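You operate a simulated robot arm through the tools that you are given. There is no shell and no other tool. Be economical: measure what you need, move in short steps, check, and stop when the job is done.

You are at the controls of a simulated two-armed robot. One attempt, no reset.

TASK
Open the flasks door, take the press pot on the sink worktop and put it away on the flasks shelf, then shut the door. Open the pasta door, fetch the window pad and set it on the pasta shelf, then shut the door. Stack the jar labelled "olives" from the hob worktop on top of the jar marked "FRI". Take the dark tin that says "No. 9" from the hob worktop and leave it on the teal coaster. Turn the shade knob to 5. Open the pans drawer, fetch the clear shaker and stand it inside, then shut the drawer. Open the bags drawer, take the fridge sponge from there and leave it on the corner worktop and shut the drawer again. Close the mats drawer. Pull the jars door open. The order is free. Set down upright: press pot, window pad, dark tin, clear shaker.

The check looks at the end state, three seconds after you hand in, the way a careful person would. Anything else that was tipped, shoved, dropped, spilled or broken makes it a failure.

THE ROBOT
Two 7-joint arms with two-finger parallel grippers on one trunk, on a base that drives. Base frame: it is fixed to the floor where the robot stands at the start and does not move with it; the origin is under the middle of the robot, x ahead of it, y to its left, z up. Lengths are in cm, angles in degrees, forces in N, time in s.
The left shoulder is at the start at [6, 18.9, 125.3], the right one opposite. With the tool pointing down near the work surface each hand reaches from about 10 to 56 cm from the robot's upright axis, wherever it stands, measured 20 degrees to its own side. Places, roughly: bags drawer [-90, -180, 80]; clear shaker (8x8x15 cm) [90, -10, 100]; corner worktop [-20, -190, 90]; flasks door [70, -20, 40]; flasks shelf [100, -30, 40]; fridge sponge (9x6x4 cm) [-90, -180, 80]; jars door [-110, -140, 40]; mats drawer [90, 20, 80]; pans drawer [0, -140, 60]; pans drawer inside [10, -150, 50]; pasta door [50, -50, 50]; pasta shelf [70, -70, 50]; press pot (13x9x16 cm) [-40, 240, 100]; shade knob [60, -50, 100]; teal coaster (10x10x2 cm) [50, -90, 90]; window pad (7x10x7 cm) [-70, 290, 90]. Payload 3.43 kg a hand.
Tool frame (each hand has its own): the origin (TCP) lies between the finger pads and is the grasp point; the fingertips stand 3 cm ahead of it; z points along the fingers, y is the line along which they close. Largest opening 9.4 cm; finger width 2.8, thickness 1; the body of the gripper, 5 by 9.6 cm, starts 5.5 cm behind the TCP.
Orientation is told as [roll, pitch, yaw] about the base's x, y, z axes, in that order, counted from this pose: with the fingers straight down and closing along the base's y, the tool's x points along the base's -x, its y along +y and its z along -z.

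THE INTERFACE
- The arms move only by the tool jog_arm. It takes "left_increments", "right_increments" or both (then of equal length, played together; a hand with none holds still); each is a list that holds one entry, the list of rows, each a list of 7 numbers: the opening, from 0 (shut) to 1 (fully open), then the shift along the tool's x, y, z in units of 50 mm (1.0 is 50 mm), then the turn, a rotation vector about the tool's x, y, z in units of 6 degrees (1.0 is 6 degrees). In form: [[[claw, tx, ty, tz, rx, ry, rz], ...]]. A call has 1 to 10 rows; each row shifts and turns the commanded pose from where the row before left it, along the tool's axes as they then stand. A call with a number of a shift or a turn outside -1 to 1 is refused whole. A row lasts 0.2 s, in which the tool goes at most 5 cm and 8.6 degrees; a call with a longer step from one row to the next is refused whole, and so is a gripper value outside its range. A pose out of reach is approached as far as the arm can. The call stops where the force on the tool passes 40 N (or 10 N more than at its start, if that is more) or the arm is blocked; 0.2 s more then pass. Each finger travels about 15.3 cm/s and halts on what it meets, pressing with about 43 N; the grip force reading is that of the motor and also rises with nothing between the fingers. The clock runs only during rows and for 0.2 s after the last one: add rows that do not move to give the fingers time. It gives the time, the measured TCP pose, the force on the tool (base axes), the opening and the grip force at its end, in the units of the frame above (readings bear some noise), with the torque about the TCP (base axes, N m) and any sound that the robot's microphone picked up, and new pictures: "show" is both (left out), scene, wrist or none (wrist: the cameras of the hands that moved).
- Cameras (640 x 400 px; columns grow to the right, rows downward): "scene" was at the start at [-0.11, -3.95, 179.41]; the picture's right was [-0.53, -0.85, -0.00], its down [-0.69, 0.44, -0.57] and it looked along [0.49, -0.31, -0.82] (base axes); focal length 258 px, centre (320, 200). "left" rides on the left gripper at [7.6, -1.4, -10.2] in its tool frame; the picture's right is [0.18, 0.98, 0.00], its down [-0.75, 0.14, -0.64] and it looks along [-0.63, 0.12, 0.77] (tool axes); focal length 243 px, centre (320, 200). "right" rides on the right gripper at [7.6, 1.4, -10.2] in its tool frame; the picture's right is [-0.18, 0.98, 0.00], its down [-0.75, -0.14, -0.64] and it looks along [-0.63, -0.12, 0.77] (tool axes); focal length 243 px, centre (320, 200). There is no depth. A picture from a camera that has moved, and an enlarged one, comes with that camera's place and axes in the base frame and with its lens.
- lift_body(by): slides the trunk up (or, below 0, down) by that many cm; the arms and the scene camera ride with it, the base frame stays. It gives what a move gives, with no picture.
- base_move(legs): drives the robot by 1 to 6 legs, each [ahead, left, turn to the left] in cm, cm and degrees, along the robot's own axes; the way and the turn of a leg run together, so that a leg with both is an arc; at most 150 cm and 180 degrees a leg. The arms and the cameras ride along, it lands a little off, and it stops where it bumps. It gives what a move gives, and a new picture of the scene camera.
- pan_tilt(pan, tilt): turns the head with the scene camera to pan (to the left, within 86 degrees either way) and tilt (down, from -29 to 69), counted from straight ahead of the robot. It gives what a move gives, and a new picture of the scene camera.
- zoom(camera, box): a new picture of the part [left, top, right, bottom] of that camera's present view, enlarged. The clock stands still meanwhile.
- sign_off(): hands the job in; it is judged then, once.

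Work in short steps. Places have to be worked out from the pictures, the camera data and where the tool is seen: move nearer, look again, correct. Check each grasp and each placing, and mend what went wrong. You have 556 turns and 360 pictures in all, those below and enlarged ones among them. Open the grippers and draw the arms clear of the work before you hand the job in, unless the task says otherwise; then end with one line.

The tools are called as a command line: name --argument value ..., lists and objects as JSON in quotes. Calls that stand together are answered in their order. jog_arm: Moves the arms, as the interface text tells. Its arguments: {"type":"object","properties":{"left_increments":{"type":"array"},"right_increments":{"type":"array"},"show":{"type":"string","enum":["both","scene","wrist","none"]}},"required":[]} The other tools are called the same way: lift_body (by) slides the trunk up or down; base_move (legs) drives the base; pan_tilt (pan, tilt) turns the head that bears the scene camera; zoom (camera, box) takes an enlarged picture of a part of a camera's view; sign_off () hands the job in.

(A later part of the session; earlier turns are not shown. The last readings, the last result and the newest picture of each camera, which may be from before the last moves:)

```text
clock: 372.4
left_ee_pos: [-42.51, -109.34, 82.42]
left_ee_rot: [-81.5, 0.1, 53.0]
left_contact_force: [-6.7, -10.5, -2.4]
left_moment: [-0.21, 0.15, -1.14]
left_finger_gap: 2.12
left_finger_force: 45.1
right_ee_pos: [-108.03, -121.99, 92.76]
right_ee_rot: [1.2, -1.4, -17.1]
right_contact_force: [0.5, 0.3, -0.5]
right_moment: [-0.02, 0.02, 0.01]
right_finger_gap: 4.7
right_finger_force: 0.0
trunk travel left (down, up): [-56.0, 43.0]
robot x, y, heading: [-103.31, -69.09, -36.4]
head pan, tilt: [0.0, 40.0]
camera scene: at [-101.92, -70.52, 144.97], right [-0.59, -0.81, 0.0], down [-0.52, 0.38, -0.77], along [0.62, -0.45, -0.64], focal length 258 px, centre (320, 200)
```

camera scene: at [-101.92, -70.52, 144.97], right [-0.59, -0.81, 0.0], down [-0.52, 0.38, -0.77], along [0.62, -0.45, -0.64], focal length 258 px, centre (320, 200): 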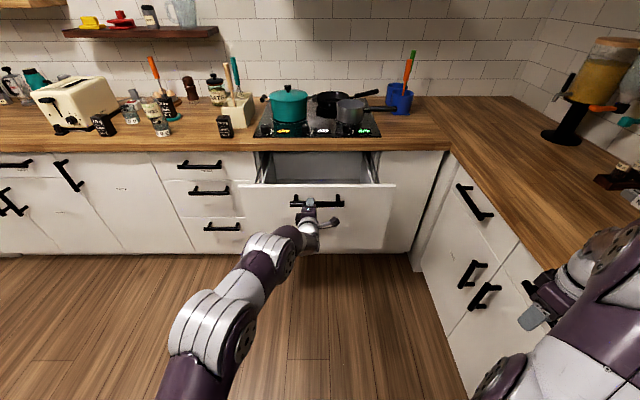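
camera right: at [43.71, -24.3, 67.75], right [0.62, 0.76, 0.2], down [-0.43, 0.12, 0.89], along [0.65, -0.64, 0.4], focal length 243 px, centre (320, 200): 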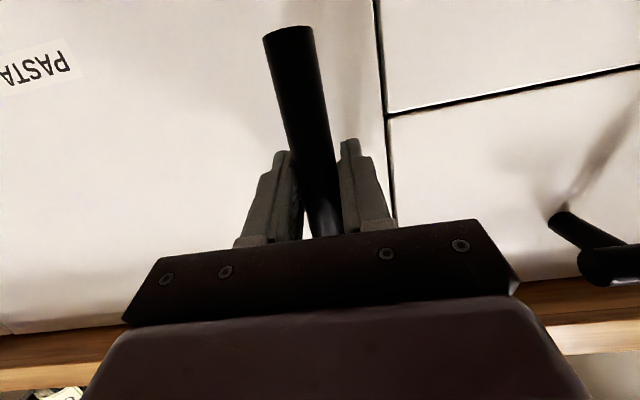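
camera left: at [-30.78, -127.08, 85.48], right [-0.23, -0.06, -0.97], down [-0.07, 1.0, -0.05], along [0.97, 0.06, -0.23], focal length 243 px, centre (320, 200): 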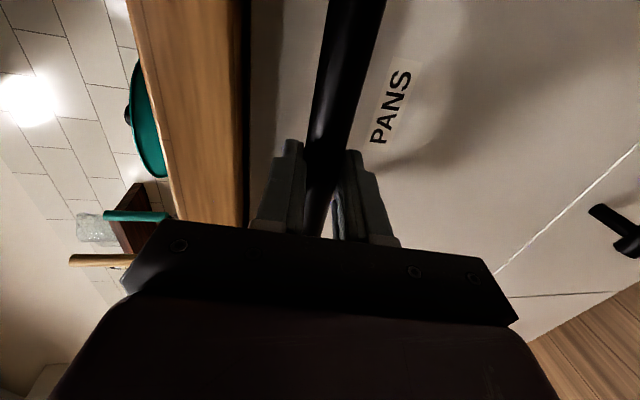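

Drawer is open 30 cm. Release, back off, then fold the left hand back to tool-down and raise the trunk.

jog_arm --left_increments '[[[0.2, 0, 0, 0, 0, 0, 0], [0.4, 0, 0, 0, 0, 0, 0], [0.4, 0, 0, 0, 0, 0, 0]]]' --show "none"

base_move --legs '[[-20, 0, 0]]'

jog_arm --left_increments '[[[0.4, 0, 0, 0, 0, 0, 1], [0.4, 0, 0, 0, 0, 0, 1], [0.4, 0, 0, 0, 0, 0, 1], [0.4, 0, 0, 0, 0, 0, 1], [0.4, 0, 0, 0, 0, 0, 1], [0.4, 0, 0, 0, 0, 0, 1], [0.4, 0, 0, 0, 0, 0, 1], [0.4, 0, 0, 0, 0, 0, 1], [0.4, 0, 0, 0, 0, 0, 1], [0.4, 0, 0, 0, 0, 0, 1]]]' --show "none"

jog_arm --left_increments '[[[0.4, 0, 0, 0, 0, 0, 1], [0.4, 0, 0, 0, 0, 0, 1], [0.4, 0, 0, 0, 0, 0, 1], [0.4, 0, 0, 0, 0, 0, 1], [0.4, 0, 0, 0, 0, 0, 1], [0.4, 0, 0, -0.4, 0, 1, 0], [0.4, 0, 0, -0.4, 0, 1, 0], [0.4, 0, 0, -0.4, 0, 1, 0], [0.4, 0, 0, -0.4, 0, 1, 0], [0.4, 0, 0, -0.4, 0, 1, 0]]]' --show "none"

jog_arm --left_increments '[[[0.4, 0, 0, -0.3, 0, 1, 0], [0.4, 0, 0, -0.3, 0, 1, 0], [0.4, 0, 0, -0.3, 0, 1, 0], [0.4, 0, 0, -0.3, 0, 1, 0], [0.4, 0, 0, -0.3, 0, 1, 0], [0.4, 0, 0, -0.3, 0, 1, 0], [0.4, 0, 0, -0.3, 0, 1, 0], [0.4, 0, 0, -0.3, 0, 1, 0], [0.4, 0, 0, -0.3, 0, 0.6, 0]]]' --show "none"

```text
clock: 373.2
left_ee_pos: [-42.42, -109.37, 82.51]
left_ee_rot: [-81.5, 0.1, 53.0]
left_contact_force: [-0.3, -0.3, -0.7]
left_moment: [0.0, -0.04, 0.0]
left_finger_gap: 3.77
left_finger_force: 0.0
right_ee_pos: [-107.94, -121.98, 92.9]
right_ee_rot: [1.0, -1.2, -17.0]
right_contact_force: [-0.9, -0.4, 0.2]
right_moment: [0.02, 0.05, -0.02]
right_finger_gap: 4.67
right_finger_force: 0.0
trunk travel left (down, up): [-56.0, 43.0]
robot x, y, heading: [-103.53, -68.72, -36.1]
head pan, tilt: [0.0, 40.0]
```

```text
clock: 374.8
left_ee_pos: [-58.81, -97.32, 82.59]
left_ee_rot: [-81.6, 0.2, 53.1]
left_contact_force: [-0.6, -0.2, 1.0]
left_moment: [-0.01, 0.0, 0.01]
left_finger_gap: 3.79
left_finger_force: 0.1
right_ee_pos: [-124.23, -109.97, 92.93]
right_ee_rot: [1.1, -1.3, -17.1]
right_contact_force: [-0.1, 1.3, 0.2]
right_moment: [-0.01, -0.04, 0.01]
right_finger_gap: 4.68
right_finger_force: 0.1
trunk travel left (down, up): [-56.0, 43.0]
robot x, y, heading: [-119.99, -56.94, -36.1]
head pan, tilt: [0.0, 40.0]
camera scene: at [-118.15, -58.34, 144.97], right [-0.59, -0.81, 0.0], down [-0.52, 0.38, -0.77], along [0.62, -0.45, -0.64], focal length 258 px, centre (320, 200)
```

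scene: 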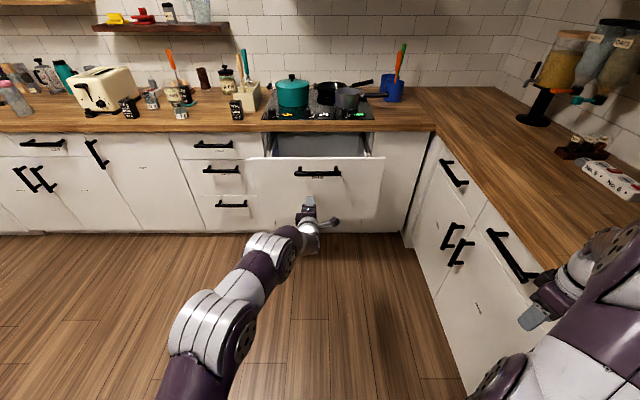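

```text
clock: 377.0
left_ee_pos: [-58.64, -97.32, 82.44]
left_ee_rot: [-73.4, -58.8, 38.7]
left_contact_force: [-0.3, 0.9, -0.4]
left_moment: [-0.05, 0.01, -0.02]
left_finger_gap: 3.77
left_finger_force: 0.0
right_ee_pos: [-124.22, -109.98, 92.86]
right_ee_rot: [1.0, -1.1, -17.1]
right_contact_force: [0.7, -0.5, 0.1]
right_moment: [0.02, 0.01, -0.01]
right_finger_gap: 4.69
right_finger_force: 0.1
trunk travel left (down, up): [-56.0, 43.0]
robot x, y, heading: [-119.98, -56.91, -36.4]
head pan, tilt: [0.0, 40.0]
```

```text
clock: 379.2
left_ee_pos: [-66.17, -91.58, 85.95]
left_ee_rot: [-0.3, -51.5, -36.8]
left_contact_force: [-0.4, 0.6, 0.8]
left_moment: [-0.02, -0.02, -0.02]
left_finger_gap: 3.76
left_finger_force: 0.1
right_ee_pos: [-124.26, -109.95, 92.98]
right_ee_rot: [1.0, -1.1, -17.1]
right_contact_force: [-0.4, -0.6, 0.3]
right_moment: [0.03, 0.02, 0.0]
right_finger_gap: 4.73
right_finger_force: 0.0
trunk travel left (down, up): [-56.0, 43.0]
robot x, y, heading: [-119.66, -56.63, -36.2]
head pan, tilt: [0.0, 40.0]
```

```text
clock: 381.2
left_ee_pos: [-78.41, -85.05, 90.54]
left_ee_rot: [10.2, -8.9, -36.2]
left_contact_force: [-0.2, -0.5, -0.5]
left_moment: [0.0, 0.0, 0.01]
left_finger_gap: 3.76
left_finger_force: 0.0
left hand out of reach, approached as far as the arm can: row 5, 6, 7, 8, 9
right_ee_pos: [-124.26, -109.97, 92.88]
right_ee_rot: [0.9, -1.2, -17.1]
right_contact_force: [0.6, -0.2, 0.3]
right_moment: [0.0, 0.0, 0.0]
right_finger_gap: 4.71
right_finger_force: 0.0
trunk travel left (down, up): [-56.0, 43.0]
robot x, y, heading: [-119.96, -56.27, -36.2]
head pan, tilt: [0.0, 40.0]
```

Raise the trunk 36 cm, straighten the left hand to tool-down, and drive left toward the shaker.

lift_body --by 36

jog_arm --left_increments '[[[0.6, 0, 0, 0, 0.84, 0, 0], [0.8, 0, 0, 0, 0.84, 0, 0], [1, 0, 0, 0, 0, 0.8, 0], [1, 0, 0, 0, 0, 0.7, 0]]]' --show "none"

base_move --legs '[[0, 143, 0], [65, 0, 0]]'

```text
clock: 384.7
left_ee_pos: [-78.33, -85.16, 126.67]
left_ee_rot: [10.2, -9.0, -36.2]
left_contact_force: [0.1, 0.5, 0.1]
left_moment: [-0.01, -0.02, 0.02]
left_finger_gap: 3.75
left_finger_force: 0.0
right_ee_pos: [-124.26, -109.98, 128.88]
right_ee_rot: [1.0, -1.3, -17.2]
right_contact_force: [0.1, -0.1, -0.2]
right_moment: [0.01, -0.02, 0.02]
right_finger_gap: 4.7
right_finger_force: 0.0
trunk travel left (down, up): [-92.0, 7.0]
robot x, y, heading: [-119.88, -56.93, -36.4]
head pan, tilt: [0.0, 40.0]
```

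```text
clock: 385.7
left_ee_pos: [-78.65, -84.38, 125.69]
left_ee_rot: [12.2, -6.0, -35.7]
left_contact_force: [0.4, -0.3, -0.1]
left_moment: [-0.02, 0.03, 0.03]
left_finger_gap: 9.37
left_finger_force: 0.1
left hand out of reach, approached as far as the arm can: row 1, 2, 3, 4
right_ee_pos: [-124.27, -110.06, 128.88]
right_ee_rot: [1.0, -1.1, -17.1]
right_contact_force: [0.0, 0.0, 0.2]
right_moment: [0.01, 0.0, -0.02]
right_finger_gap: 4.7
right_finger_force: 0.0
trunk travel left (down, up): [-92.0, 7.0]
robot x, y, heading: [-119.81, -56.89, -36.4]
head pan, tilt: [0.0, 40.0]
```

```text
clock: 396.0
left_ee_pos: [57.93, -11.74, 125.69]
left_ee_rot: [12.1, -6.2, -37.2]
left_contact_force: [0.0, -0.2, -0.5]
left_moment: [0.0, 0.04, 0.02]
left_finger_gap: 9.39
left_finger_force: 0.1
right_ee_pos: [11.57, -36.23, 128.97]
right_ee_rot: [1.0, -1.3, -18.5]
right_contact_force: [-0.1, 0.7, 0.2]
right_moment: [0.0, -0.03, 0.02]
right_finger_gap: 4.69
right_finger_force: 0.1
trunk travel left (down, up): [-92.0, 7.0]
robot x, y, heading: [17.59, 16.71, -37.7]
head pan, tilt: [0.0, 40.0]
camera scene: at [19.11, 15.22, 180.97], right [-0.61, -0.79, 0.0], down [-0.51, 0.39, -0.77], along [0.61, -0.47, -0.64], focal length 258 px, centre (320, 200)
```

scene: 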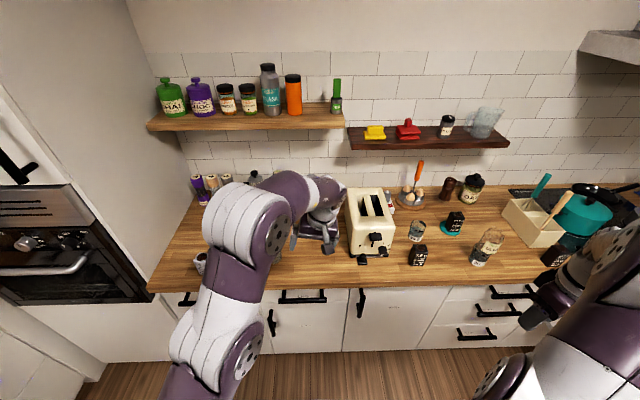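

Move the left hand left ~18 cm and straighten; then look with the wrist camera.

jog_arm --left_increments '[[[1, 0, 0.9, 0, 0, 0, 0], [1, 0, 0.9, 0, 0, 0, 0], [1, 0, 0.9, 0, 0, 0, 0], [1, 0, 0.9, 0, 0, 0, 0], [1, 0, 0, 0, 1, 0, 0], [1, 0, 0, 0, 1, 0, 0], [1, 0, 0, 0, 0, 1, 0]]]' --show "wrist"

```text
clock: 397.6
left_ee_pos: [68.4, 2.6, 129.36]
left_ee_rot: [12.5, -4.4, -36.8]
left_contact_force: [-0.4, -0.2, 0.2]
left_moment: [0.03, -0.01, 0.03]
left_finger_gap: 9.41
left_finger_force: 0.1
left hand out of reach, approached as far as the arm can: row 5, 6, 7
right_ee_pos: [11.81, -36.31, 128.91]
right_ee_rot: [1.1, -1.2, -18.6]
right_contact_force: [-0.7, -0.1, 0.7]
right_moment: [-0.01, -0.02, -0.02]
right_finger_gap: 4.69
right_finger_force: 0.1
trunk travel left (down, up): [-92.0, 7.0]
robot x, y, heading: [17.8, 17.05, -38.0]
head pan, tilt: [0.0, 40.0]
camera left: at [59.72, 4.76, 138.44], right [0.41, 0.89, 0.2], down [0.56, -0.42, 0.71], along [0.72, -0.18, -0.67], focal length 243 px, centre (320, 200)
```

left: 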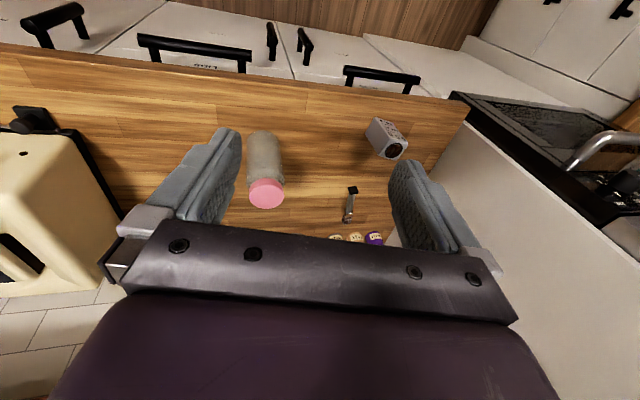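

Hand is still tilted 12°. Lower it 12 cm (more room) and retry straightening.

jog_arm --left_increments '[[[1, 0, 0, 0.8, 0, 0, 0], [1, 0, 0, 0.8, 0, 0, 0], [1, 0, 0, 0, 1, 0, 0], [1, 0, 0, 0, 1, 0, 0], [1, 0, 0, 0, 0, 0.7, 0]]]' --show "none"

```text
clock: 398.8
left_ee_pos: [68.84, 4.33, 120.23]
left_ee_rot: [10.0, -2.5, -36.6]
left_contact_force: [0.1, 0.9, 0.1]
left_moment: [-0.04, -0.01, 0.0]
left_finger_gap: 9.42
left_finger_force: 0.1
left hand out of reach, approached as far as the arm can: row 3, 4, 5
right_ee_pos: [11.67, -36.36, 128.85]
right_ee_rot: [1.0, -1.2, -18.5]
right_contact_force: [0.5, -0.4, -0.2]
right_moment: [-0.02, 0.0, 0.0]
right_finger_gap: 4.71
right_finger_force: 0.0
trunk travel left (down, up): [-92.0, 7.0]
robot x, y, heading: [17.73, 16.69, -37.7]
head pan, tilt: [0.0, 40.0]
```

jog_arm --left_increments '[[[1, 0.8, 0, 0, 0, 0, 0], [1, 0.8, 0, 0, 0, 0, 0], [1, 0.8, 0, 0, 0, 0, 0], [1, 0, 0, 0, 1, 0, 0], [1, 0, 0, 0, 1, 0, 0], [1, 0, 0, 0, 0, 0.4, 0]]]' --show "none"

```text
clock: 400.2
left_ee_pos: [58.6, 11.75, 118.99]
left_ee_rot: [7.5, 1.8, -35.9]
left_contact_force: [0.4, 0.9, -1.3]
left_moment: [0.01, -0.01, 0.02]
left_finger_gap: 9.41
left_finger_force: 0.1
left hand out of reach, approached as far as the arm can: row 4, 5, 6
right_ee_pos: [11.62, -36.21, 128.99]
right_ee_rot: [1.0, -1.2, -18.5]
right_contact_force: [-0.6, -0.3, 0.0]
right_moment: [0.0, 0.01, -0.04]
right_finger_gap: 4.71
right_finger_force: 0.1
trunk travel left (down, up): [-92.0, 7.0]
robot x, y, heading: [17.4, 16.95, -37.9]
head pan, tilt: [0.0, 40.0]
```

Straight tool-down is limited in this arm configuration; a −28° pitch will do (grip plane still contains the shaker axis). Pitch up 5 rows and remove roll.

jog_arm --left_increments '[[[1, 0, 0, 0, 0, -1, 0], [1, 0, 0, 0, 0, -1, 0], [1, 0, 0, 0, 0, -1, 0], [1, 0, 0, 0, 0, -1, 0], [1, 0, 0, 0, 0, -1, 0], [1, 0, 0, 0, 0.7, 0, 0], [1, 0, 0, 0, 0.5, 0, 0]]]' --show "wrist"

```text
clock: 401.8
left_ee_pos: [58.99, 11.82, 119.26]
left_ee_rot: [4.9, -28.3, -40.0]
left_contact_force: [-0.7, 0.5, 0.2]
left_moment: [-0.07, 0.02, 0.02]
left_finger_gap: 9.4
left_finger_force: 0.1
left hand out of reach, approached as far as the arm can: row 7
right_ee_pos: [11.66, -36.24, 128.9]
right_ee_rot: [1.0, -1.2, -18.5]
right_contact_force: [0.3, -0.3, 0.7]
right_moment: [-0.01, -0.02, 0.0]
right_finger_gap: 4.71
right_finger_force: 0.1
trunk travel left (down, up): [-92.0, 7.0]
robot x, y, heading: [17.45, 16.76, -37.9]
head pan, tilt: [0.0, 40.0]
camera left: at [48.74, 17.5, 124.48], right [0.48, 0.88, -0.01], down [0.33, -0.16, 0.93], along [0.82, -0.45, -0.36], focal length 243 px, centre (320, 200)
```

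left: 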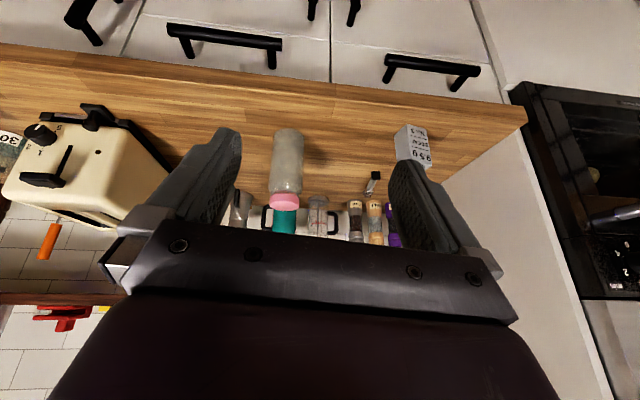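

Shaker ≈(77,42), top z≈106. Drive 22 cm ahead and look again.

base_move --legs '[[22, 0, 1]]'

jog_arm --left_increments '[[[1, 0, -0.5, 0, 0, 0, 0], [1, 0, 0, 0, 0, 0, 0]]]' --show "wrist"

```text
clock: 403.5
left_ee_pos: [76.55, -0.86, 119.26]
left_ee_rot: [4.9, -28.3, -39.1]
left_contact_force: [0.1, -0.1, 1.0]
left_moment: [-0.04, -0.02, 0.01]
left_finger_gap: 9.43
left_finger_force: 0.1
right_ee_pos: [30.23, -49.7, 129.02]
right_ee_rot: [1.0, -1.3, -17.6]
right_contact_force: [0.0, 0.1, -0.1]
right_moment: [-0.02, -0.03, 0.01]
right_finger_gap: 4.7
right_finger_force: 0.1
trunk travel left (down, up): [-92.0, 7.0]
robot x, y, heading: [35.01, 3.22, -36.7]
head pan, tilt: [0.0, 40.0]
camera scene: at [36.7, 1.92, 180.98], right [-0.6, -0.8, 0.0], down [-0.51, 0.38, -0.77], along [0.62, -0.46, -0.64], focal length 258 px, centre (320, 200)
```

scene: 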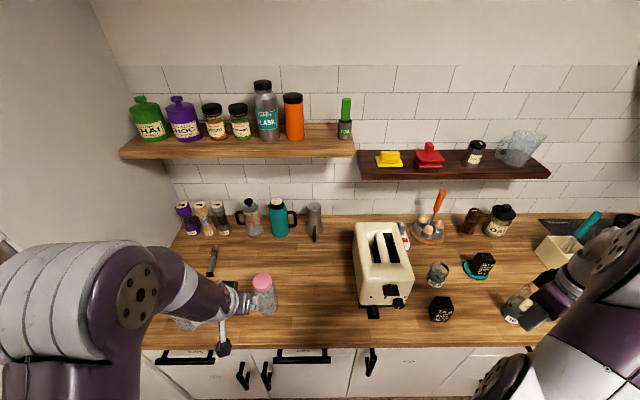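

```text
clock: 404.1
left_ee_pos: [75.12, -2.84, 119.12]
left_ee_rot: [4.9, -28.2, -38.9]
left_contact_force: [-0.6, -0.5, 0.1]
left_moment: [0.0, 0.04, 0.01]
left_finger_gap: 9.39
left_finger_force: 0.0
right_ee_pos: [30.34, -49.66, 128.95]
right_ee_rot: [1.0, -1.3, -17.5]
right_contact_force: [-0.3, -0.7, 0.0]
right_moment: [-0.02, -0.03, 0.0]
right_finger_gap: 4.7
right_finger_force: 0.1
trunk travel left (down, up): [-92.0, 7.0]
robot x, y, heading: [35.39, 3.58, -36.4]
head pan, tilt: [0.0, 40.0]
camera left: at [64.91, 2.65, 124.31], right [0.46, 0.89, -0.01], down [0.33, -0.16, 0.93], along [0.83, -0.43, -0.36], focal length 243 px, centre (320, 200)
```

left: 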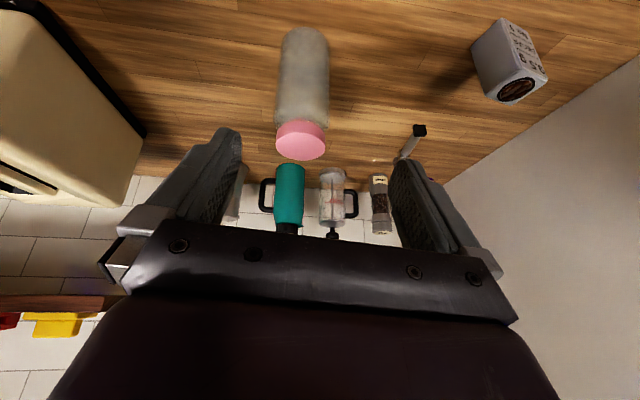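

Shaker axis at (76.9,42.3), ø≈7. Approach along the tool axis to TCP (76.4,42.3,102.5).

jog_arm --left_increments '[[[1, -0.19, -0.07, 0.85, 0, 0, 0], [1, -0.19, -0.07, 0.85, 0, 0, 0], [1, -0.19, -0.07, 0.85, 0, 0, 0], [1, -0.19, -0.07, 0.85, 0, 0, 0]]]' --show "wrist"

```text
clock: 405.1
left_ee_pos: [84.34, -10.24, 105.64]
left_ee_rot: [4.9, -28.2, -39.0]
left_contact_force: [-0.6, 0.1, -0.3]
left_moment: [0.01, 0.0, 0.05]
left_finger_gap: 9.37
left_finger_force: 0.0
right_ee_pos: [30.5, -49.9, 128.79]
right_ee_rot: [1.0, -1.1, -17.5]
right_contact_force: [0.4, -0.1, 0.0]
right_moment: [0.02, 0.01, -0.01]
right_finger_gap: 4.7
right_finger_force: 0.0
trunk travel left (down, up): [-92.0, 7.0]
robot x, y, heading: [35.06, 3.04, -36.9]
head pan, tilt: [0.0, 40.0]
camera left: at [74.01, -4.77, 110.99], right [0.46, 0.89, -0.01], down [0.33, -0.16, 0.93], along [0.82, -0.43, -0.37], focal length 243 px, centre (320, 200)
```

left: 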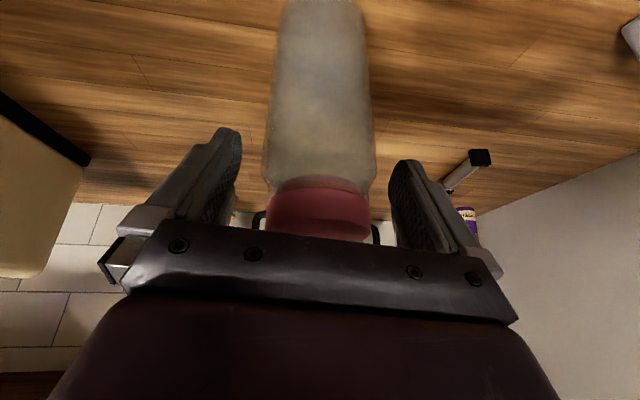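

Centred. Final short step and close.

jog_arm --left_increments '[[[1, -0.16, -0.05, 0.68, 0, 0, 0], [0.9, 0, 0, 0, 0, 0, 0], [0.75, 0, 0, 0, 0, 0, 0], [0.6, 0, 0, 0, 0, 0, 0], [0.5, 0, 0, 0, 0, 0, 0], [0.5, 0, 0, 0, 0, 0, 0]]]' --show "wrist"

```text
clock: 406.5
left_ee_pos: [85.97, -11.62, 103.22]
left_ee_rot: [4.9, -28.4, -38.9]
left_contact_force: [1.1, -0.6, 10.8]
left_moment: [-0.54, -0.25, 0.06]
left_finger_gap: 7.31
left_finger_force: 43.5
right_ee_pos: [30.3, -49.91, 128.93]
right_ee_rot: [1.0, -1.2, -17.5]
right_contact_force: [0.5, 0.3, -0.5]
right_moment: [0.02, -0.01, -0.01]
right_finger_gap: 4.71
right_finger_force: 0.1
trunk travel left (down, up): [-92.0, 7.0]
robot x, y, heading: [35.11, 3.34, -36.8]
head pan, tilt: [0.0, 40.0]
camera left: at [75.64, -6.05, 108.51], right [0.46, 0.89, -0.01], down [0.33, -0.16, 0.93], along [0.83, -0.43, -0.36], focal length 243 px, centre (320, 200)
```

left: 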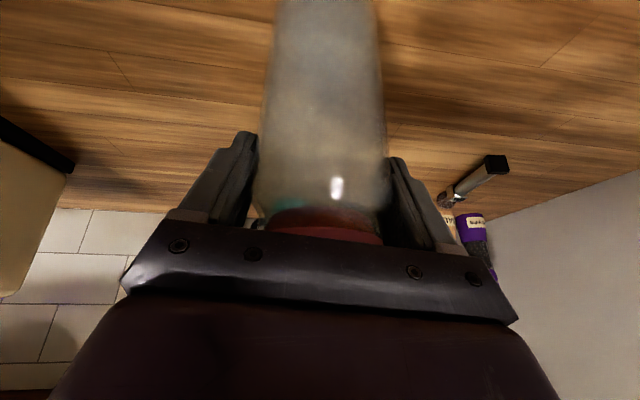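

Gripped (7.31 cm). Lift 12 cm.

jog_arm --left_increments '[[[0.5, -0.2, 0.03, -0.35, 0, 0, 0], [0.5, -0.38, 0.06, -0.7, 0, 0, 0], [0.5, -0.38, 0.06, -0.7, 0, 0, 0], [0.5, -0.3, 0.04, -0.5, 0, 0, 0]]]' --show "both"

```text
clock: 407.5
left_ee_pos: [86.15, -11.57, 116.11]
left_ee_rot: [4.9, -28.2, -39.0]
left_contact_force: [-0.4, 0.0, -2.1]
left_moment: [-0.02, -0.02, 0.0]
left_finger_gap: 7.29
left_finger_force: 43.2
right_ee_pos: [30.43, -49.82, 128.95]
right_ee_rot: [1.0, -1.1, -17.5]
right_contact_force: [-0.8, -0.2, 0.5]
right_moment: [0.01, 0.02, -0.03]
right_finger_gap: 4.73
right_finger_force: 0.0
trunk travel left (down, up): [-92.0, 7.0]
robot x, y, heading: [34.95, 3.45, -36.6]
head pan, tilt: [0.0, 40.0]
camera scene: at [36.99, 1.71, 180.96], right [-0.6, -0.8, 0.0], down [-0.52, 0.38, -0.77], along [0.61, -0.46, -0.64], focal length 258 px, centre (320, 200)
camera left: at [75.86, -5.97, 121.48], right [0.46, 0.89, -0.01], down [0.33, -0.16, 0.93], along [0.82, -0.43, -0.37], focal length 243 px, centre (320, 200)
```

scene: 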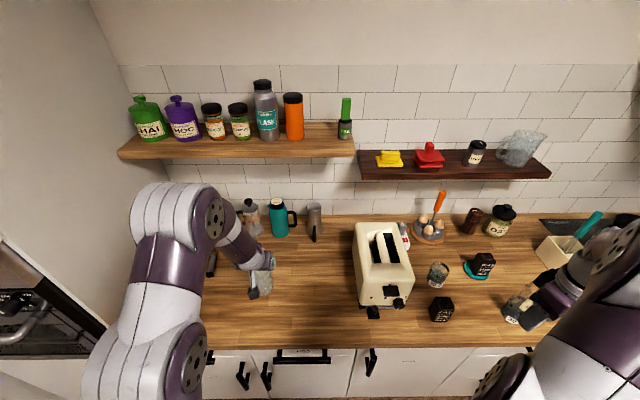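
left: 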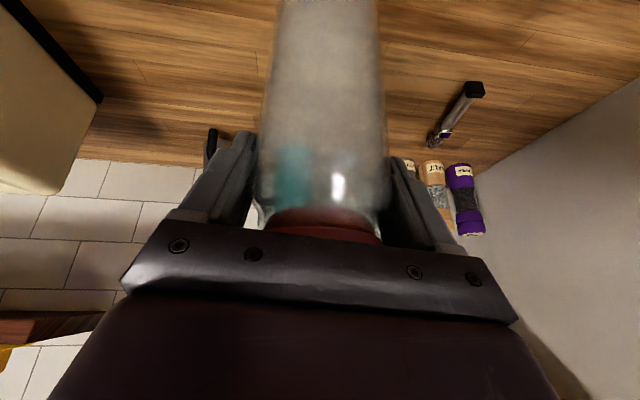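

Shaker held. Bring the right hand closer in, back off, and drive right to the open pans drawer.

base_move --legs '[[-42, 0, 0], [0, -150, 0]]'

jog_arm --right_increments '[[[0.5, 0, 0.8, 0, 0, 0, 0], [0.5, 0, 0.8, 0, 0, 0, 0], [0.5, 0, 0.8, 0, 0, 0, 0], [0.5, 0, 0.8, 0, 0, 0, 0], [0.5, 0, 0.6, 0, 0, 0, 0]]]' --show "none"

pan_tilt --pan 0 --tilt 55

```text
clock: 417.1
left_ee_pos: [-37.48, -106.27, 116.11]
left_ee_rot: [4.9, -28.2, -39.0]
left_contact_force: [0.5, -0.3, -1.3]
left_moment: [-0.02, 0.0, -0.02]
left_finger_gap: 7.27
left_finger_force: 42.9
right_ee_pos: [-93.36, -144.45, 128.97]
right_ee_rot: [1.0, -1.2, -17.5]
right_contact_force: [0.3, 0.0, 0.7]
right_moment: [-0.03, -0.01, 0.02]
right_finger_gap: 4.69
right_finger_force: 0.1
trunk travel left (down, up): [-92.0, 7.0]
robot x, y, heading: [-88.72, -91.26, -36.7]
head pan, tilt: [0.0, 40.0]
camera scene: at [-86.71, -93.0, 180.97], right [-0.6, -0.8, 0.0], down [-0.52, 0.38, -0.77], along [0.61, -0.46, -0.64], focal length 258 px, centre (320, 200)
```

scene: 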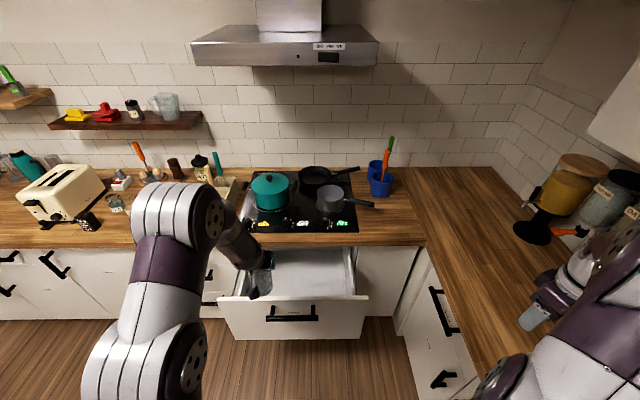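

```text
clock: 418.4
left_ee_pos: [-37.56, -106.24, 116.04]
left_ee_rot: [4.9, -28.4, -38.9]
left_contact_force: [0.1, 0.0, -2.9]
left_moment: [-0.05, 0.02, -0.02]
left_finger_gap: 7.29
left_finger_force: 42.9
right_ee_pos: [-87.71, -126.56, 129.44]
right_ee_rot: [1.0, -1.1, -17.5]
right_contact_force: [-0.8, -0.1, -0.3]
right_moment: [-0.04, -0.01, 0.0]
right_finger_gap: 4.71
right_finger_force: 0.1
trunk travel left (down, up): [-92.0, 7.0]
robot x, y, heading: [-88.73, -91.55, -36.7]
head pan, tilt: [0.0, 40.0]
```

```text
clock: 419.1
left_ee_pos: [-37.52, -106.34, 116.17]
left_ee_rot: [4.9, -28.2, -39.1]
left_contact_force: [-1.0, -0.4, -2.9]
left_moment: [-0.03, -0.03, -0.04]
left_finger_gap: 7.25
left_finger_force: 43.3
right_ee_pos: [-87.77, -126.7, 129.47]
right_ee_rot: [1.1, -1.2, -17.4]
right_contact_force: [0.3, -0.3, 0.3]
right_moment: [-0.02, -0.02, -0.03]
right_finger_gap: 4.71
right_finger_force: 0.0
trunk travel left (down, up): [-92.0, 7.0]
robot x, y, heading: [-88.49, -91.51, -36.7]
head pan, tilt: [0.0, 55.0]
camera scene: at [-87.78, -92.32, 178.91], right [-0.6, -0.8, 0.0], down [-0.66, 0.49, -0.57], along [0.46, -0.34, -0.82], focal length 258 px, centre (320, 200)
```

scene: 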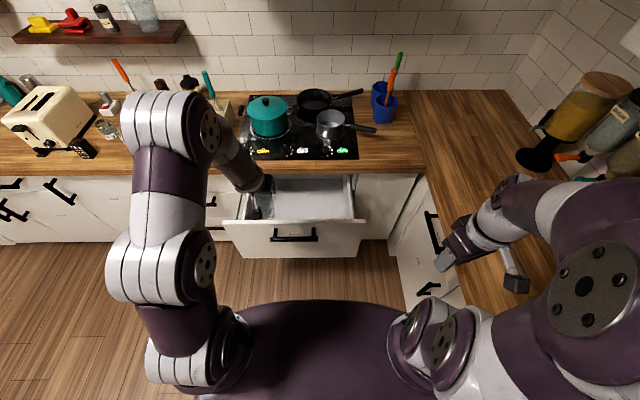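

Drawer interior: X2≈41–64, Y2 −96…−143. I'll target the shaker axis at (58,−115). Drive 24 ahead, 7 right.

base_move --legs '[[0, -7, 0], [24, 0, 0]]'

lift_body --by -20

jog_arm --left_increments '[[[0.5, 0, 0, 0, 0, 0, 0]]]' --show "both"

```text
clock: 421.5
left_ee_pos: [-22.96, -125.88, 116.15]
left_ee_rot: [4.9, -28.2, -39.1]
left_contact_force: [-0.7, 0.1, -2.4]
left_moment: [0.02, 0.01, -0.01]
left_finger_gap: 7.26
left_finger_force: 43.0
right_ee_pos: [-73.08, -146.1, 129.42]
right_ee_rot: [0.9, -1.3, -17.7]
right_contact_force: [0.2, -0.4, -0.3]
right_moment: [0.0, -0.01, -0.02]
right_finger_gap: 4.71
right_finger_force: 0.0
trunk travel left (down, up): [-92.0, 7.0]
robot x, y, heading: [-73.93, -111.27, -37.1]
head pan, tilt: [0.0, 55.0]
camera scene: at [-73.21, -111.73, 178.91], right [-0.6, -0.8, 0.0], down [-0.65, 0.49, -0.57], along [0.46, -0.34, -0.82], focal length 258 px, centre (320, 200)
```

scene: 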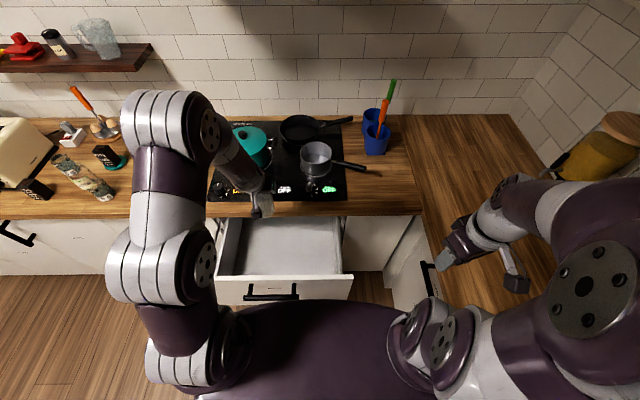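

```text
clock: 423.6
left_ee_pos: [-22.83, -126.02, 96.14]
left_ee_rot: [4.9, -28.2, -39.1]
left_contact_force: [1.0, -0.6, -2.7]
left_moment: [0.05, 0.02, 0.0]
left_finger_gap: 7.24
left_finger_force: 42.7
right_ee_pos: [-72.77, -146.28, 109.36]
right_ee_rot: [1.0, -1.2, -17.6]
right_contact_force: [0.3, 0.3, 0.0]
right_moment: [-0.01, 0.03, 0.0]
right_finger_gap: 4.7
right_finger_force: 0.0
trunk travel left (down, up): [-72.0, 27.0]
robot x, y, heading: [-73.79, -110.76, -36.9]
head pan, tilt: [0.0, 55.0]
```

```text
clock: 424.1
left_ee_pos: [-22.76, -125.81, 96.12]
left_ee_rot: [4.8, -28.2, -39.1]
left_contact_force: [-0.7, -1.0, -3.0]
left_moment: [0.01, -0.05, 0.01]
left_finger_gap: 7.25
left_finger_force: 43.5
right_ee_pos: [-73.04, -146.28, 109.34]
right_ee_rot: [1.0, -1.2, -17.6]
right_contact_force: [-0.4, 0.1, 0.0]
right_moment: [0.01, 0.03, -0.01]
right_finger_gap: 4.7
right_finger_force: 0.1
trunk travel left (down, up): [-72.0, 27.0]
robot x, y, heading: [-74.0, -110.76, -36.7]
head pan, tilt: [0.0, 55.0]
camera scene: at [-72.96, -111.82, 158.9], right [-0.6, -0.8, 0.0], down [-0.66, 0.49, -0.57], along [0.46, -0.34, -0.82], focal length 258 px, centre (320, 200)
camera left: at [-33.06, -120.38, 101.45], right [0.46, 0.89, -0.01], down [0.33, -0.16, 0.93], along [0.82, -0.43, -0.37], focal length 243 px, centre (320, 200)
```

scene: 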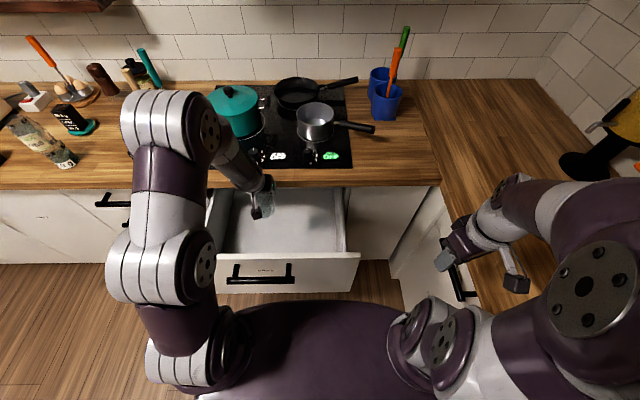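
left: 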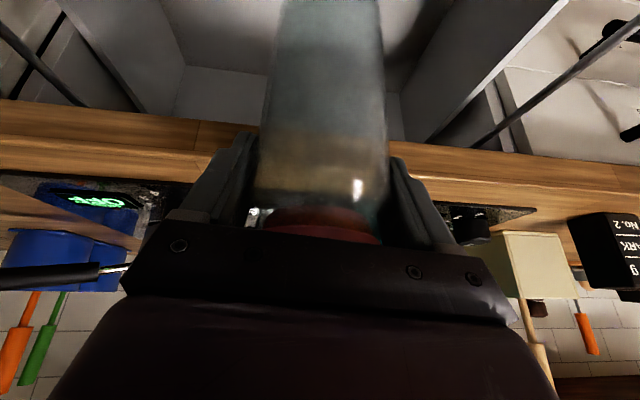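

Clearances are ~2 cm front and back. Lower 20 cm, check.

lift_body --by -20

jog_arm --left_increments '[[[0.5, 0, 0, 0, 0, 0, 0]]]' --show "both"

```text
clock: 426.2
left_ee_pos: [-22.81, -125.92, 76.15]
left_ee_rot: [4.9, -28.2, -39.1]
left_contact_force: [0.9, -0.7, -1.4]
left_moment: [0.0, 0.01, 0.01]
left_finger_gap: 7.27
left_finger_force: 42.7
right_ee_pos: [-73.03, -146.24, 89.25]
right_ee_rot: [1.0, -1.2, -17.7]
right_contact_force: [0.0, -0.3, 1.3]
right_moment: [0.0, 0.02, 0.0]
right_finger_gap: 4.7
right_finger_force: 0.0
trunk travel left (down, up): [-52.0, 47.0]
robot x, y, heading: [-73.81, -110.92, -37.1]
head pan, tilt: [0.0, 55.0]
```

```text
clock: 426.6
left_ee_pos: [-22.71, -126.0, 76.23]
left_ee_rot: [5.0, -28.1, -39.1]
left_contact_force: [0.3, 0.3, -1.8]
left_moment: [-0.03, -0.01, -0.01]
left_finger_gap: 7.24
left_finger_force: 42.2
right_ee_pos: [-73.01, -146.18, 89.34]
right_ee_rot: [1.0, -1.2, -17.5]
right_contact_force: [-0.4, 0.8, -0.4]
right_moment: [0.01, -0.01, -0.02]
right_finger_gap: 4.7
right_finger_force: 0.0
trunk travel left (down, up): [-52.0, 47.0]
robot x, y, heading: [-73.7, -110.87, -36.8]
head pan, tilt: [0.0, 55.0]
camera scene: at [-72.96, -111.81, 138.9], right [-0.6, -0.8, 0.0], down [-0.66, 0.49, -0.57], along [0.46, -0.34, -0.82], focal length 258 px, centre (320, 200)
camera left: at [-33.06, -120.38, 81.45], right [0.46, 0.89, -0.01], down [0.33, -0.16, 0.93], along [0.82, -0.43, -0.37], focal length 243 px, centre (320, 200)
```

scene: 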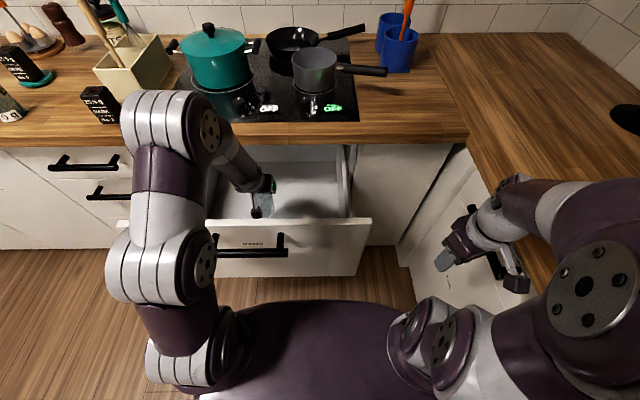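
left: 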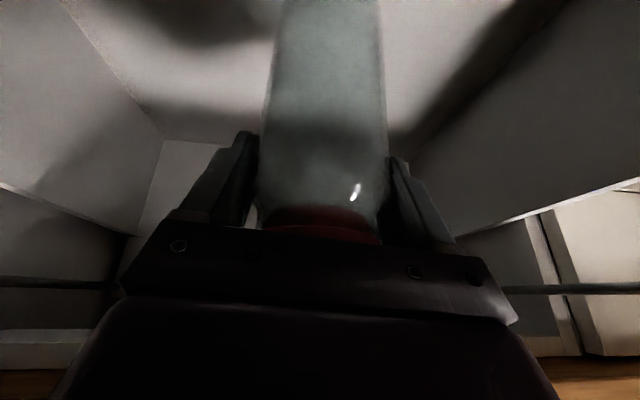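

Inside the drawer with space around. Lower 4 cm, then in 1 cm steps to contact.

lift_body --by -3.5

lift_body --by -1

lift_body --by -0.7

```text
clock: 427.4
left_ee_pos: [-22.68, -125.88, 72.65]
left_ee_rot: [5.0, -28.3, -39.1]
left_contact_force: [-0.5, -0.1, -2.9]
left_moment: [-0.05, 0.04, 0.03]
left_finger_gap: 7.28
left_finger_force: 43.1
right_ee_pos: [-73.03, -146.17, 85.84]
right_ee_rot: [1.1, -1.1, -17.6]
right_contact_force: [-0.8, 0.6, -0.3]
right_moment: [0.0, -0.01, -0.02]
right_finger_gap: 4.71
right_finger_force: 0.0
trunk travel left (down, up): [-48.5, 50.5]
robot x, y, heading: [-73.49, -110.75, -36.9]
head pan, tilt: [0.0, 55.0]
```

```text
clock: 428.0
left_ee_pos: [-22.72, -125.95, 71.66]
left_ee_rot: [4.9, -28.2, -39.1]
left_contact_force: [0.2, 1.0, -2.7]
left_moment: [-0.01, 0.02, -0.01]
left_finger_gap: 7.27
left_finger_force: 43.0
right_ee_pos: [-72.96, -146.21, 84.88]
right_ee_rot: [1.0, -1.2, -17.6]
right_contact_force: [0.7, 1.2, -0.6]
right_moment: [0.03, -0.03, 0.02]
right_finger_gap: 4.69
right_finger_force: 0.0
trunk travel left (down, up): [-47.5, 51.5]
robot x, y, heading: [-73.78, -110.97, -36.6]
head pan, tilt: [0.0, 55.0]
```

```text
clock: 428.6
left_ee_pos: [-22.89, -125.95, 70.93]
left_ee_rot: [4.9, -28.1, -39.1]
left_contact_force: [-1.0, 0.7, -2.4]
left_moment: [-0.03, -0.03, 0.01]
left_finger_gap: 7.25
left_finger_force: 43.0
right_ee_pos: [-72.96, -146.16, 84.16]
right_ee_rot: [1.0, -1.2, -17.6]
right_contact_force: [0.2, 0.5, -0.4]
right_moment: [0.01, 0.01, -0.03]
right_finger_gap: 4.74
right_finger_force: 0.1
trunk travel left (down, up): [-46.8, 52.2]
robot x, y, heading: [-73.89, -111.36, -36.9]
head pan, tilt: [0.0, 55.0]
```

lift_body --by -1

lift_body --by -0.8

lift_body --by -0.8

```text
clock: 429.1
left_ee_pos: [-22.94, -125.93, 70.03]
left_ee_rot: [5.0, -28.2, -39.1]
left_contact_force: [-0.2, 0.5, -3.0]
left_moment: [0.02, 0.02, -0.01]
left_finger_gap: 7.25
left_finger_force: 43.2
right_ee_pos: [-72.9, -146.14, 83.16]
right_ee_rot: [1.1, -1.2, -17.6]
right_contact_force: [-0.3, 0.1, 0.2]
right_moment: [0.0, -0.05, -0.01]
right_finger_gap: 4.7
right_finger_force: 0.0
trunk travel left (down, up): [-45.8, 53.2]
robot x, y, heading: [-73.77, -111.01, -37.0]
head pan, tilt: [0.0, 55.0]
```

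```text
clock: 429.7
left_ee_pos: [-22.72, -125.93, 69.14]
left_ee_rot: [4.9, -28.2, -39.0]
left_contact_force: [0.8, 0.5, -2.1]
left_moment: [-0.01, 0.01, 0.0]
left_finger_gap: 7.25
left_finger_force: 42.8
right_ee_pos: [-73.0, -146.27, 82.48]
right_ee_rot: [1.1, -1.2, -17.5]
right_contact_force: [0.0, 0.1, -0.8]
right_moment: [-0.01, 0.02, -0.01]
right_finger_gap: 4.71
right_finger_force: 0.0
trunk travel left (down, up): [-45.0, 54.0]
robot x, y, heading: [-73.45, -111.2, -36.6]
head pan, tilt: [0.0, 55.0]
```

```text
clock: 430.3
left_ee_pos: [-22.84, -125.99, 68.29]
left_ee_rot: [4.8, -28.2, -39.2]
left_contact_force: [0.0, -0.4, -2.8]
left_moment: [0.02, 0.0, -0.02]
left_finger_gap: 7.24
left_finger_force: 42.9
right_ee_pos: [-72.89, -146.26, 81.64]
right_ee_rot: [1.0, -1.2, -17.6]
right_contact_force: [-0.2, 0.5, -0.5]
right_moment: [0.04, -0.01, 0.01]
right_finger_gap: 4.69
right_finger_force: 0.0
trunk travel left (down, up): [-44.2, 54.8]
robot x, y, heading: [-73.73, -111.2, -36.8]
head pan, tilt: [0.0, 55.0]
```

lift_body --by -1

lift_body --by -1

jog_arm --left_increments '[[[0.5, 0, 0, 0, 0, 0, 0]]]' --show "both"

```text
clock: 430.9
left_ee_pos: [-22.68, -125.88, 67.36]
left_ee_rot: [4.8, -28.3, -39.1]
left_contact_force: [-0.3, -0.8, -2.4]
left_moment: [-0.04, 0.01, 0.01]
left_finger_gap: 7.28
left_finger_force: 42.8
right_ee_pos: [-73.02, -146.14, 80.72]
right_ee_rot: [0.9, -1.2, -17.6]
right_contact_force: [-0.1, 0.0, 0.5]
right_moment: [0.02, -0.03, 0.0]
right_finger_gap: 4.72
right_finger_force: 0.0
trunk travel left (down, up): [-43.2, 55.8]
robot x, y, heading: [-73.87, -110.8, -36.9]
head pan, tilt: [0.0, 55.0]
```

```text
clock: 431.4
left_ee_pos: [-22.8, -125.99, 66.34]
left_ee_rot: [5.0, -28.3, -39.1]
left_contact_force: [-0.3, -0.4, -3.5]
left_moment: [0.02, -0.02, -0.02]
left_finger_gap: 7.27
left_finger_force: 43.1
right_ee_pos: [-73.02, -146.28, 79.66]
right_ee_rot: [1.0, -1.2, -17.6]
right_contact_force: [-0.2, 0.2, -0.2]
right_moment: [0.02, 0.02, 0.01]
right_finger_gap: 4.7
right_finger_force: 0.1
trunk travel left (down, up): [-42.2, 56.8]
robot x, y, heading: [-73.66, -111.19, -37.1]
head pan, tilt: [0.0, 55.0]
```

```text
clock: 431.8
left_ee_pos: [-22.82, -125.94, 66.41]
left_ee_rot: [4.9, -28.2, -39.1]
left_contact_force: [-0.3, 0.1, -2.3]
left_moment: [0.0, 0.02, 0.0]
left_finger_gap: 7.27
left_finger_force: 43.1
right_ee_pos: [-72.96, -146.21, 79.44]
right_ee_rot: [1.0, -1.2, -17.6]
right_contact_force: [0.3, 0.0, 0.0]
right_moment: [0.03, -0.01, 0.0]
right_finger_gap: 4.7
right_finger_force: 0.1
trunk travel left (down, up): [-42.2, 56.8]
robot x, y, heading: [-73.9, -110.96, -36.8]
head pan, tilt: [0.0, 55.0]
camera scene: at [-72.97, -111.81, 129.1], right [-0.6, -0.8, 0.0], down [-0.66, 0.49, -0.57], along [0.46, -0.34, -0.82], focal length 258 px, centre (320, 200)
camera left: at [-33.07, -120.38, 71.65], right [0.46, 0.89, -0.01], down [0.33, -0.16, 0.93], along [0.82, -0.43, -0.37], focal length 243 px, centre (320, 200)
```

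scene: 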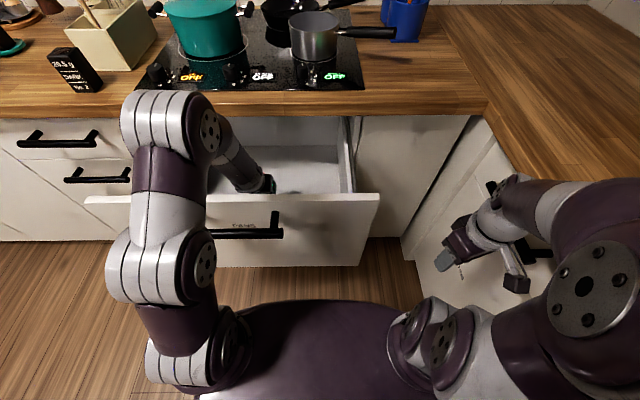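
left: 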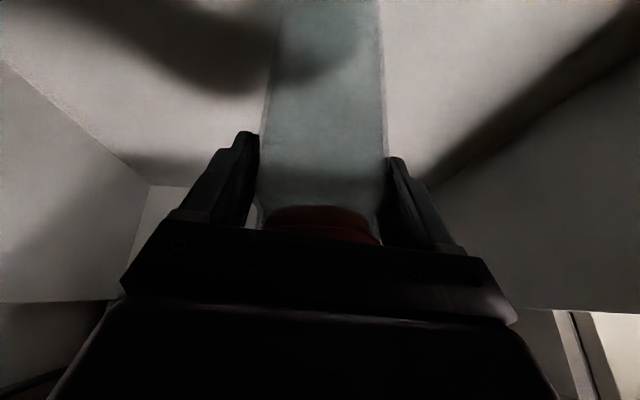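

lift_body --by -0.8

lift_body --by -0.8

lift_body --by -0.8

```text
clock: 432.4
left_ee_pos: [-22.7, -126.12, 65.91]
left_ee_rot: [5.1, -28.7, -39.1]
left_contact_force: [1.5, -1.2, 17.9]
left_moment: [-0.45, 0.05, 0.02]
left_finger_gap: 7.28
left_finger_force: 42.9
right_ee_pos: [-73.05, -146.18, 78.84]
right_ee_rot: [1.0, -1.3, -17.5]
right_contact_force: [0.2, 0.3, 0.2]
right_moment: [-0.05, -0.02, 0.02]
right_finger_gap: 4.67
right_finger_force: 0.1
trunk travel left (down, up): [-41.4, 57.6]
robot x, y, heading: [-73.71, -111.17, -36.9]
head pan, tilt: [0.0, 55.0]
```

```text
clock: 432.8
left_ee_pos: [-22.34, -126.22, 65.73]
left_ee_rot: [5.1, -29.3, -39.1]
left_contact_force: [1.0, -3.3, 15.2]
left_moment: [-0.63, 0.21, 0.05]
left_finger_gap: 7.3
left_finger_force: 43.1
right_ee_pos: [-72.98, -146.18, 78.3]
right_ee_rot: [0.9, -1.2, -17.6]
right_contact_force: [-0.1, -0.2, 0.8]
right_moment: [0.02, 0.04, 0.0]
right_finger_gap: 4.71
right_finger_force: 0.0
trunk travel left (down, up): [-41.0, 58.0]
robot x, y, heading: [-73.96, -111.06, -36.7]
head pan, tilt: [0.0, 55.0]
stopped: the force on the tool passed its limit (the readings are from after the stop); the commanded pose is now the measured one
```

```text
clock: 433.2
left_ee_pos: [-22.05, -126.37, 65.71]
left_ee_rot: [5.2, -30.0, -39.1]
left_contact_force: [0.2, -1.4, 17.7]
left_moment: [-0.46, 0.45, 0.02]
left_finger_gap: 7.27
left_finger_force: 42.7
right_ee_pos: [-73.05, -146.21, 77.95]
right_ee_rot: [1.0, -1.2, -17.6]
right_contact_force: [-0.2, -0.2, -0.3]
right_moment: [-0.01, 0.03, -0.03]
right_finger_gap: 4.7
right_finger_force: 0.1
trunk travel left (down, up): [-40.6, 58.4]
robot x, y, heading: [-74.02, -110.91, -36.7]
head pan, tilt: [0.0, 55.0]
stopped: the force on the tool passed its limit (the readings are from after the stop); the commanded pose is now the measured one
```

Contact reached. Raise 0.7 cm to unload, then release.

lift_body --by 0.4

jog_arm --left_increments '[[[0.5, 0, 0, 0, 0, 0.25, 0], [0.78, 0, 0, 0, 0, 0, 0], [0.82, 0, 0, 0, 0, 0, 0], [0.9, 0, 0, 0, 0, 0, 0], [1, 0, 0, 0, 0, 0, 0], [1, 0, 0, 0, 0, 0, 0]]]' --show "wrist"

```text
clock: 433.8
left_ee_pos: [-22.26, -126.01, 65.69]
left_ee_rot: [5.1, -29.5, -39.1]
left_contact_force: [0.4, 0.0, -2.6]
left_moment: [-0.02, 0.02, -0.03]
left_finger_gap: 7.25
left_finger_force: 43.3
right_ee_pos: [-73.04, -146.17, 78.12]
right_ee_rot: [1.0, -1.2, -17.6]
right_contact_force: [0.6, -0.1, -0.5]
right_moment: [0.0, 0.01, -0.02]
right_finger_gap: 4.7
right_finger_force: 0.1
trunk travel left (down, up): [-41.0, 58.0]
robot x, y, heading: [-74.19, -111.22, -36.7]
head pan, tilt: [0.0, 55.0]
```

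```text
clock: 435.1
left_ee_pos: [-22.23, -126.26, 65.98]
left_ee_rot: [4.9, -28.0, -38.8]
left_contact_force: [0.1, -0.3, 0.2]
left_moment: [0.0, 0.0, 0.03]
left_finger_gap: 9.41
left_finger_force: 0.1
right_ee_pos: [-72.92, -146.24, 78.28]
right_ee_rot: [1.0, -1.3, -17.6]
right_contact_force: [0.4, 0.3, 0.5]
right_moment: [0.01, -0.02, 0.0]
right_finger_gap: 4.69
right_finger_force: 0.1
trunk travel left (down, up): [-41.0, 58.0]
robot x, y, heading: [-73.65, -110.98, -36.7]
head pan, tilt: [0.0, 55.0]
camera left: at [-32.51, -120.76, 71.2], right [0.46, 0.89, -0.01], down [0.33, -0.16, 0.93], along [0.83, -0.43, -0.37], focal length 243 px, centre (320, 200)
```

left: 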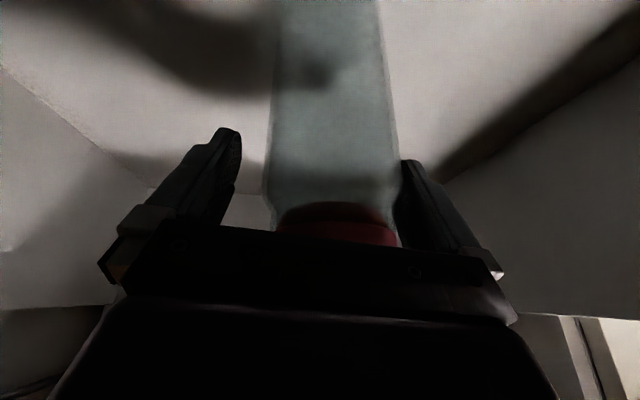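

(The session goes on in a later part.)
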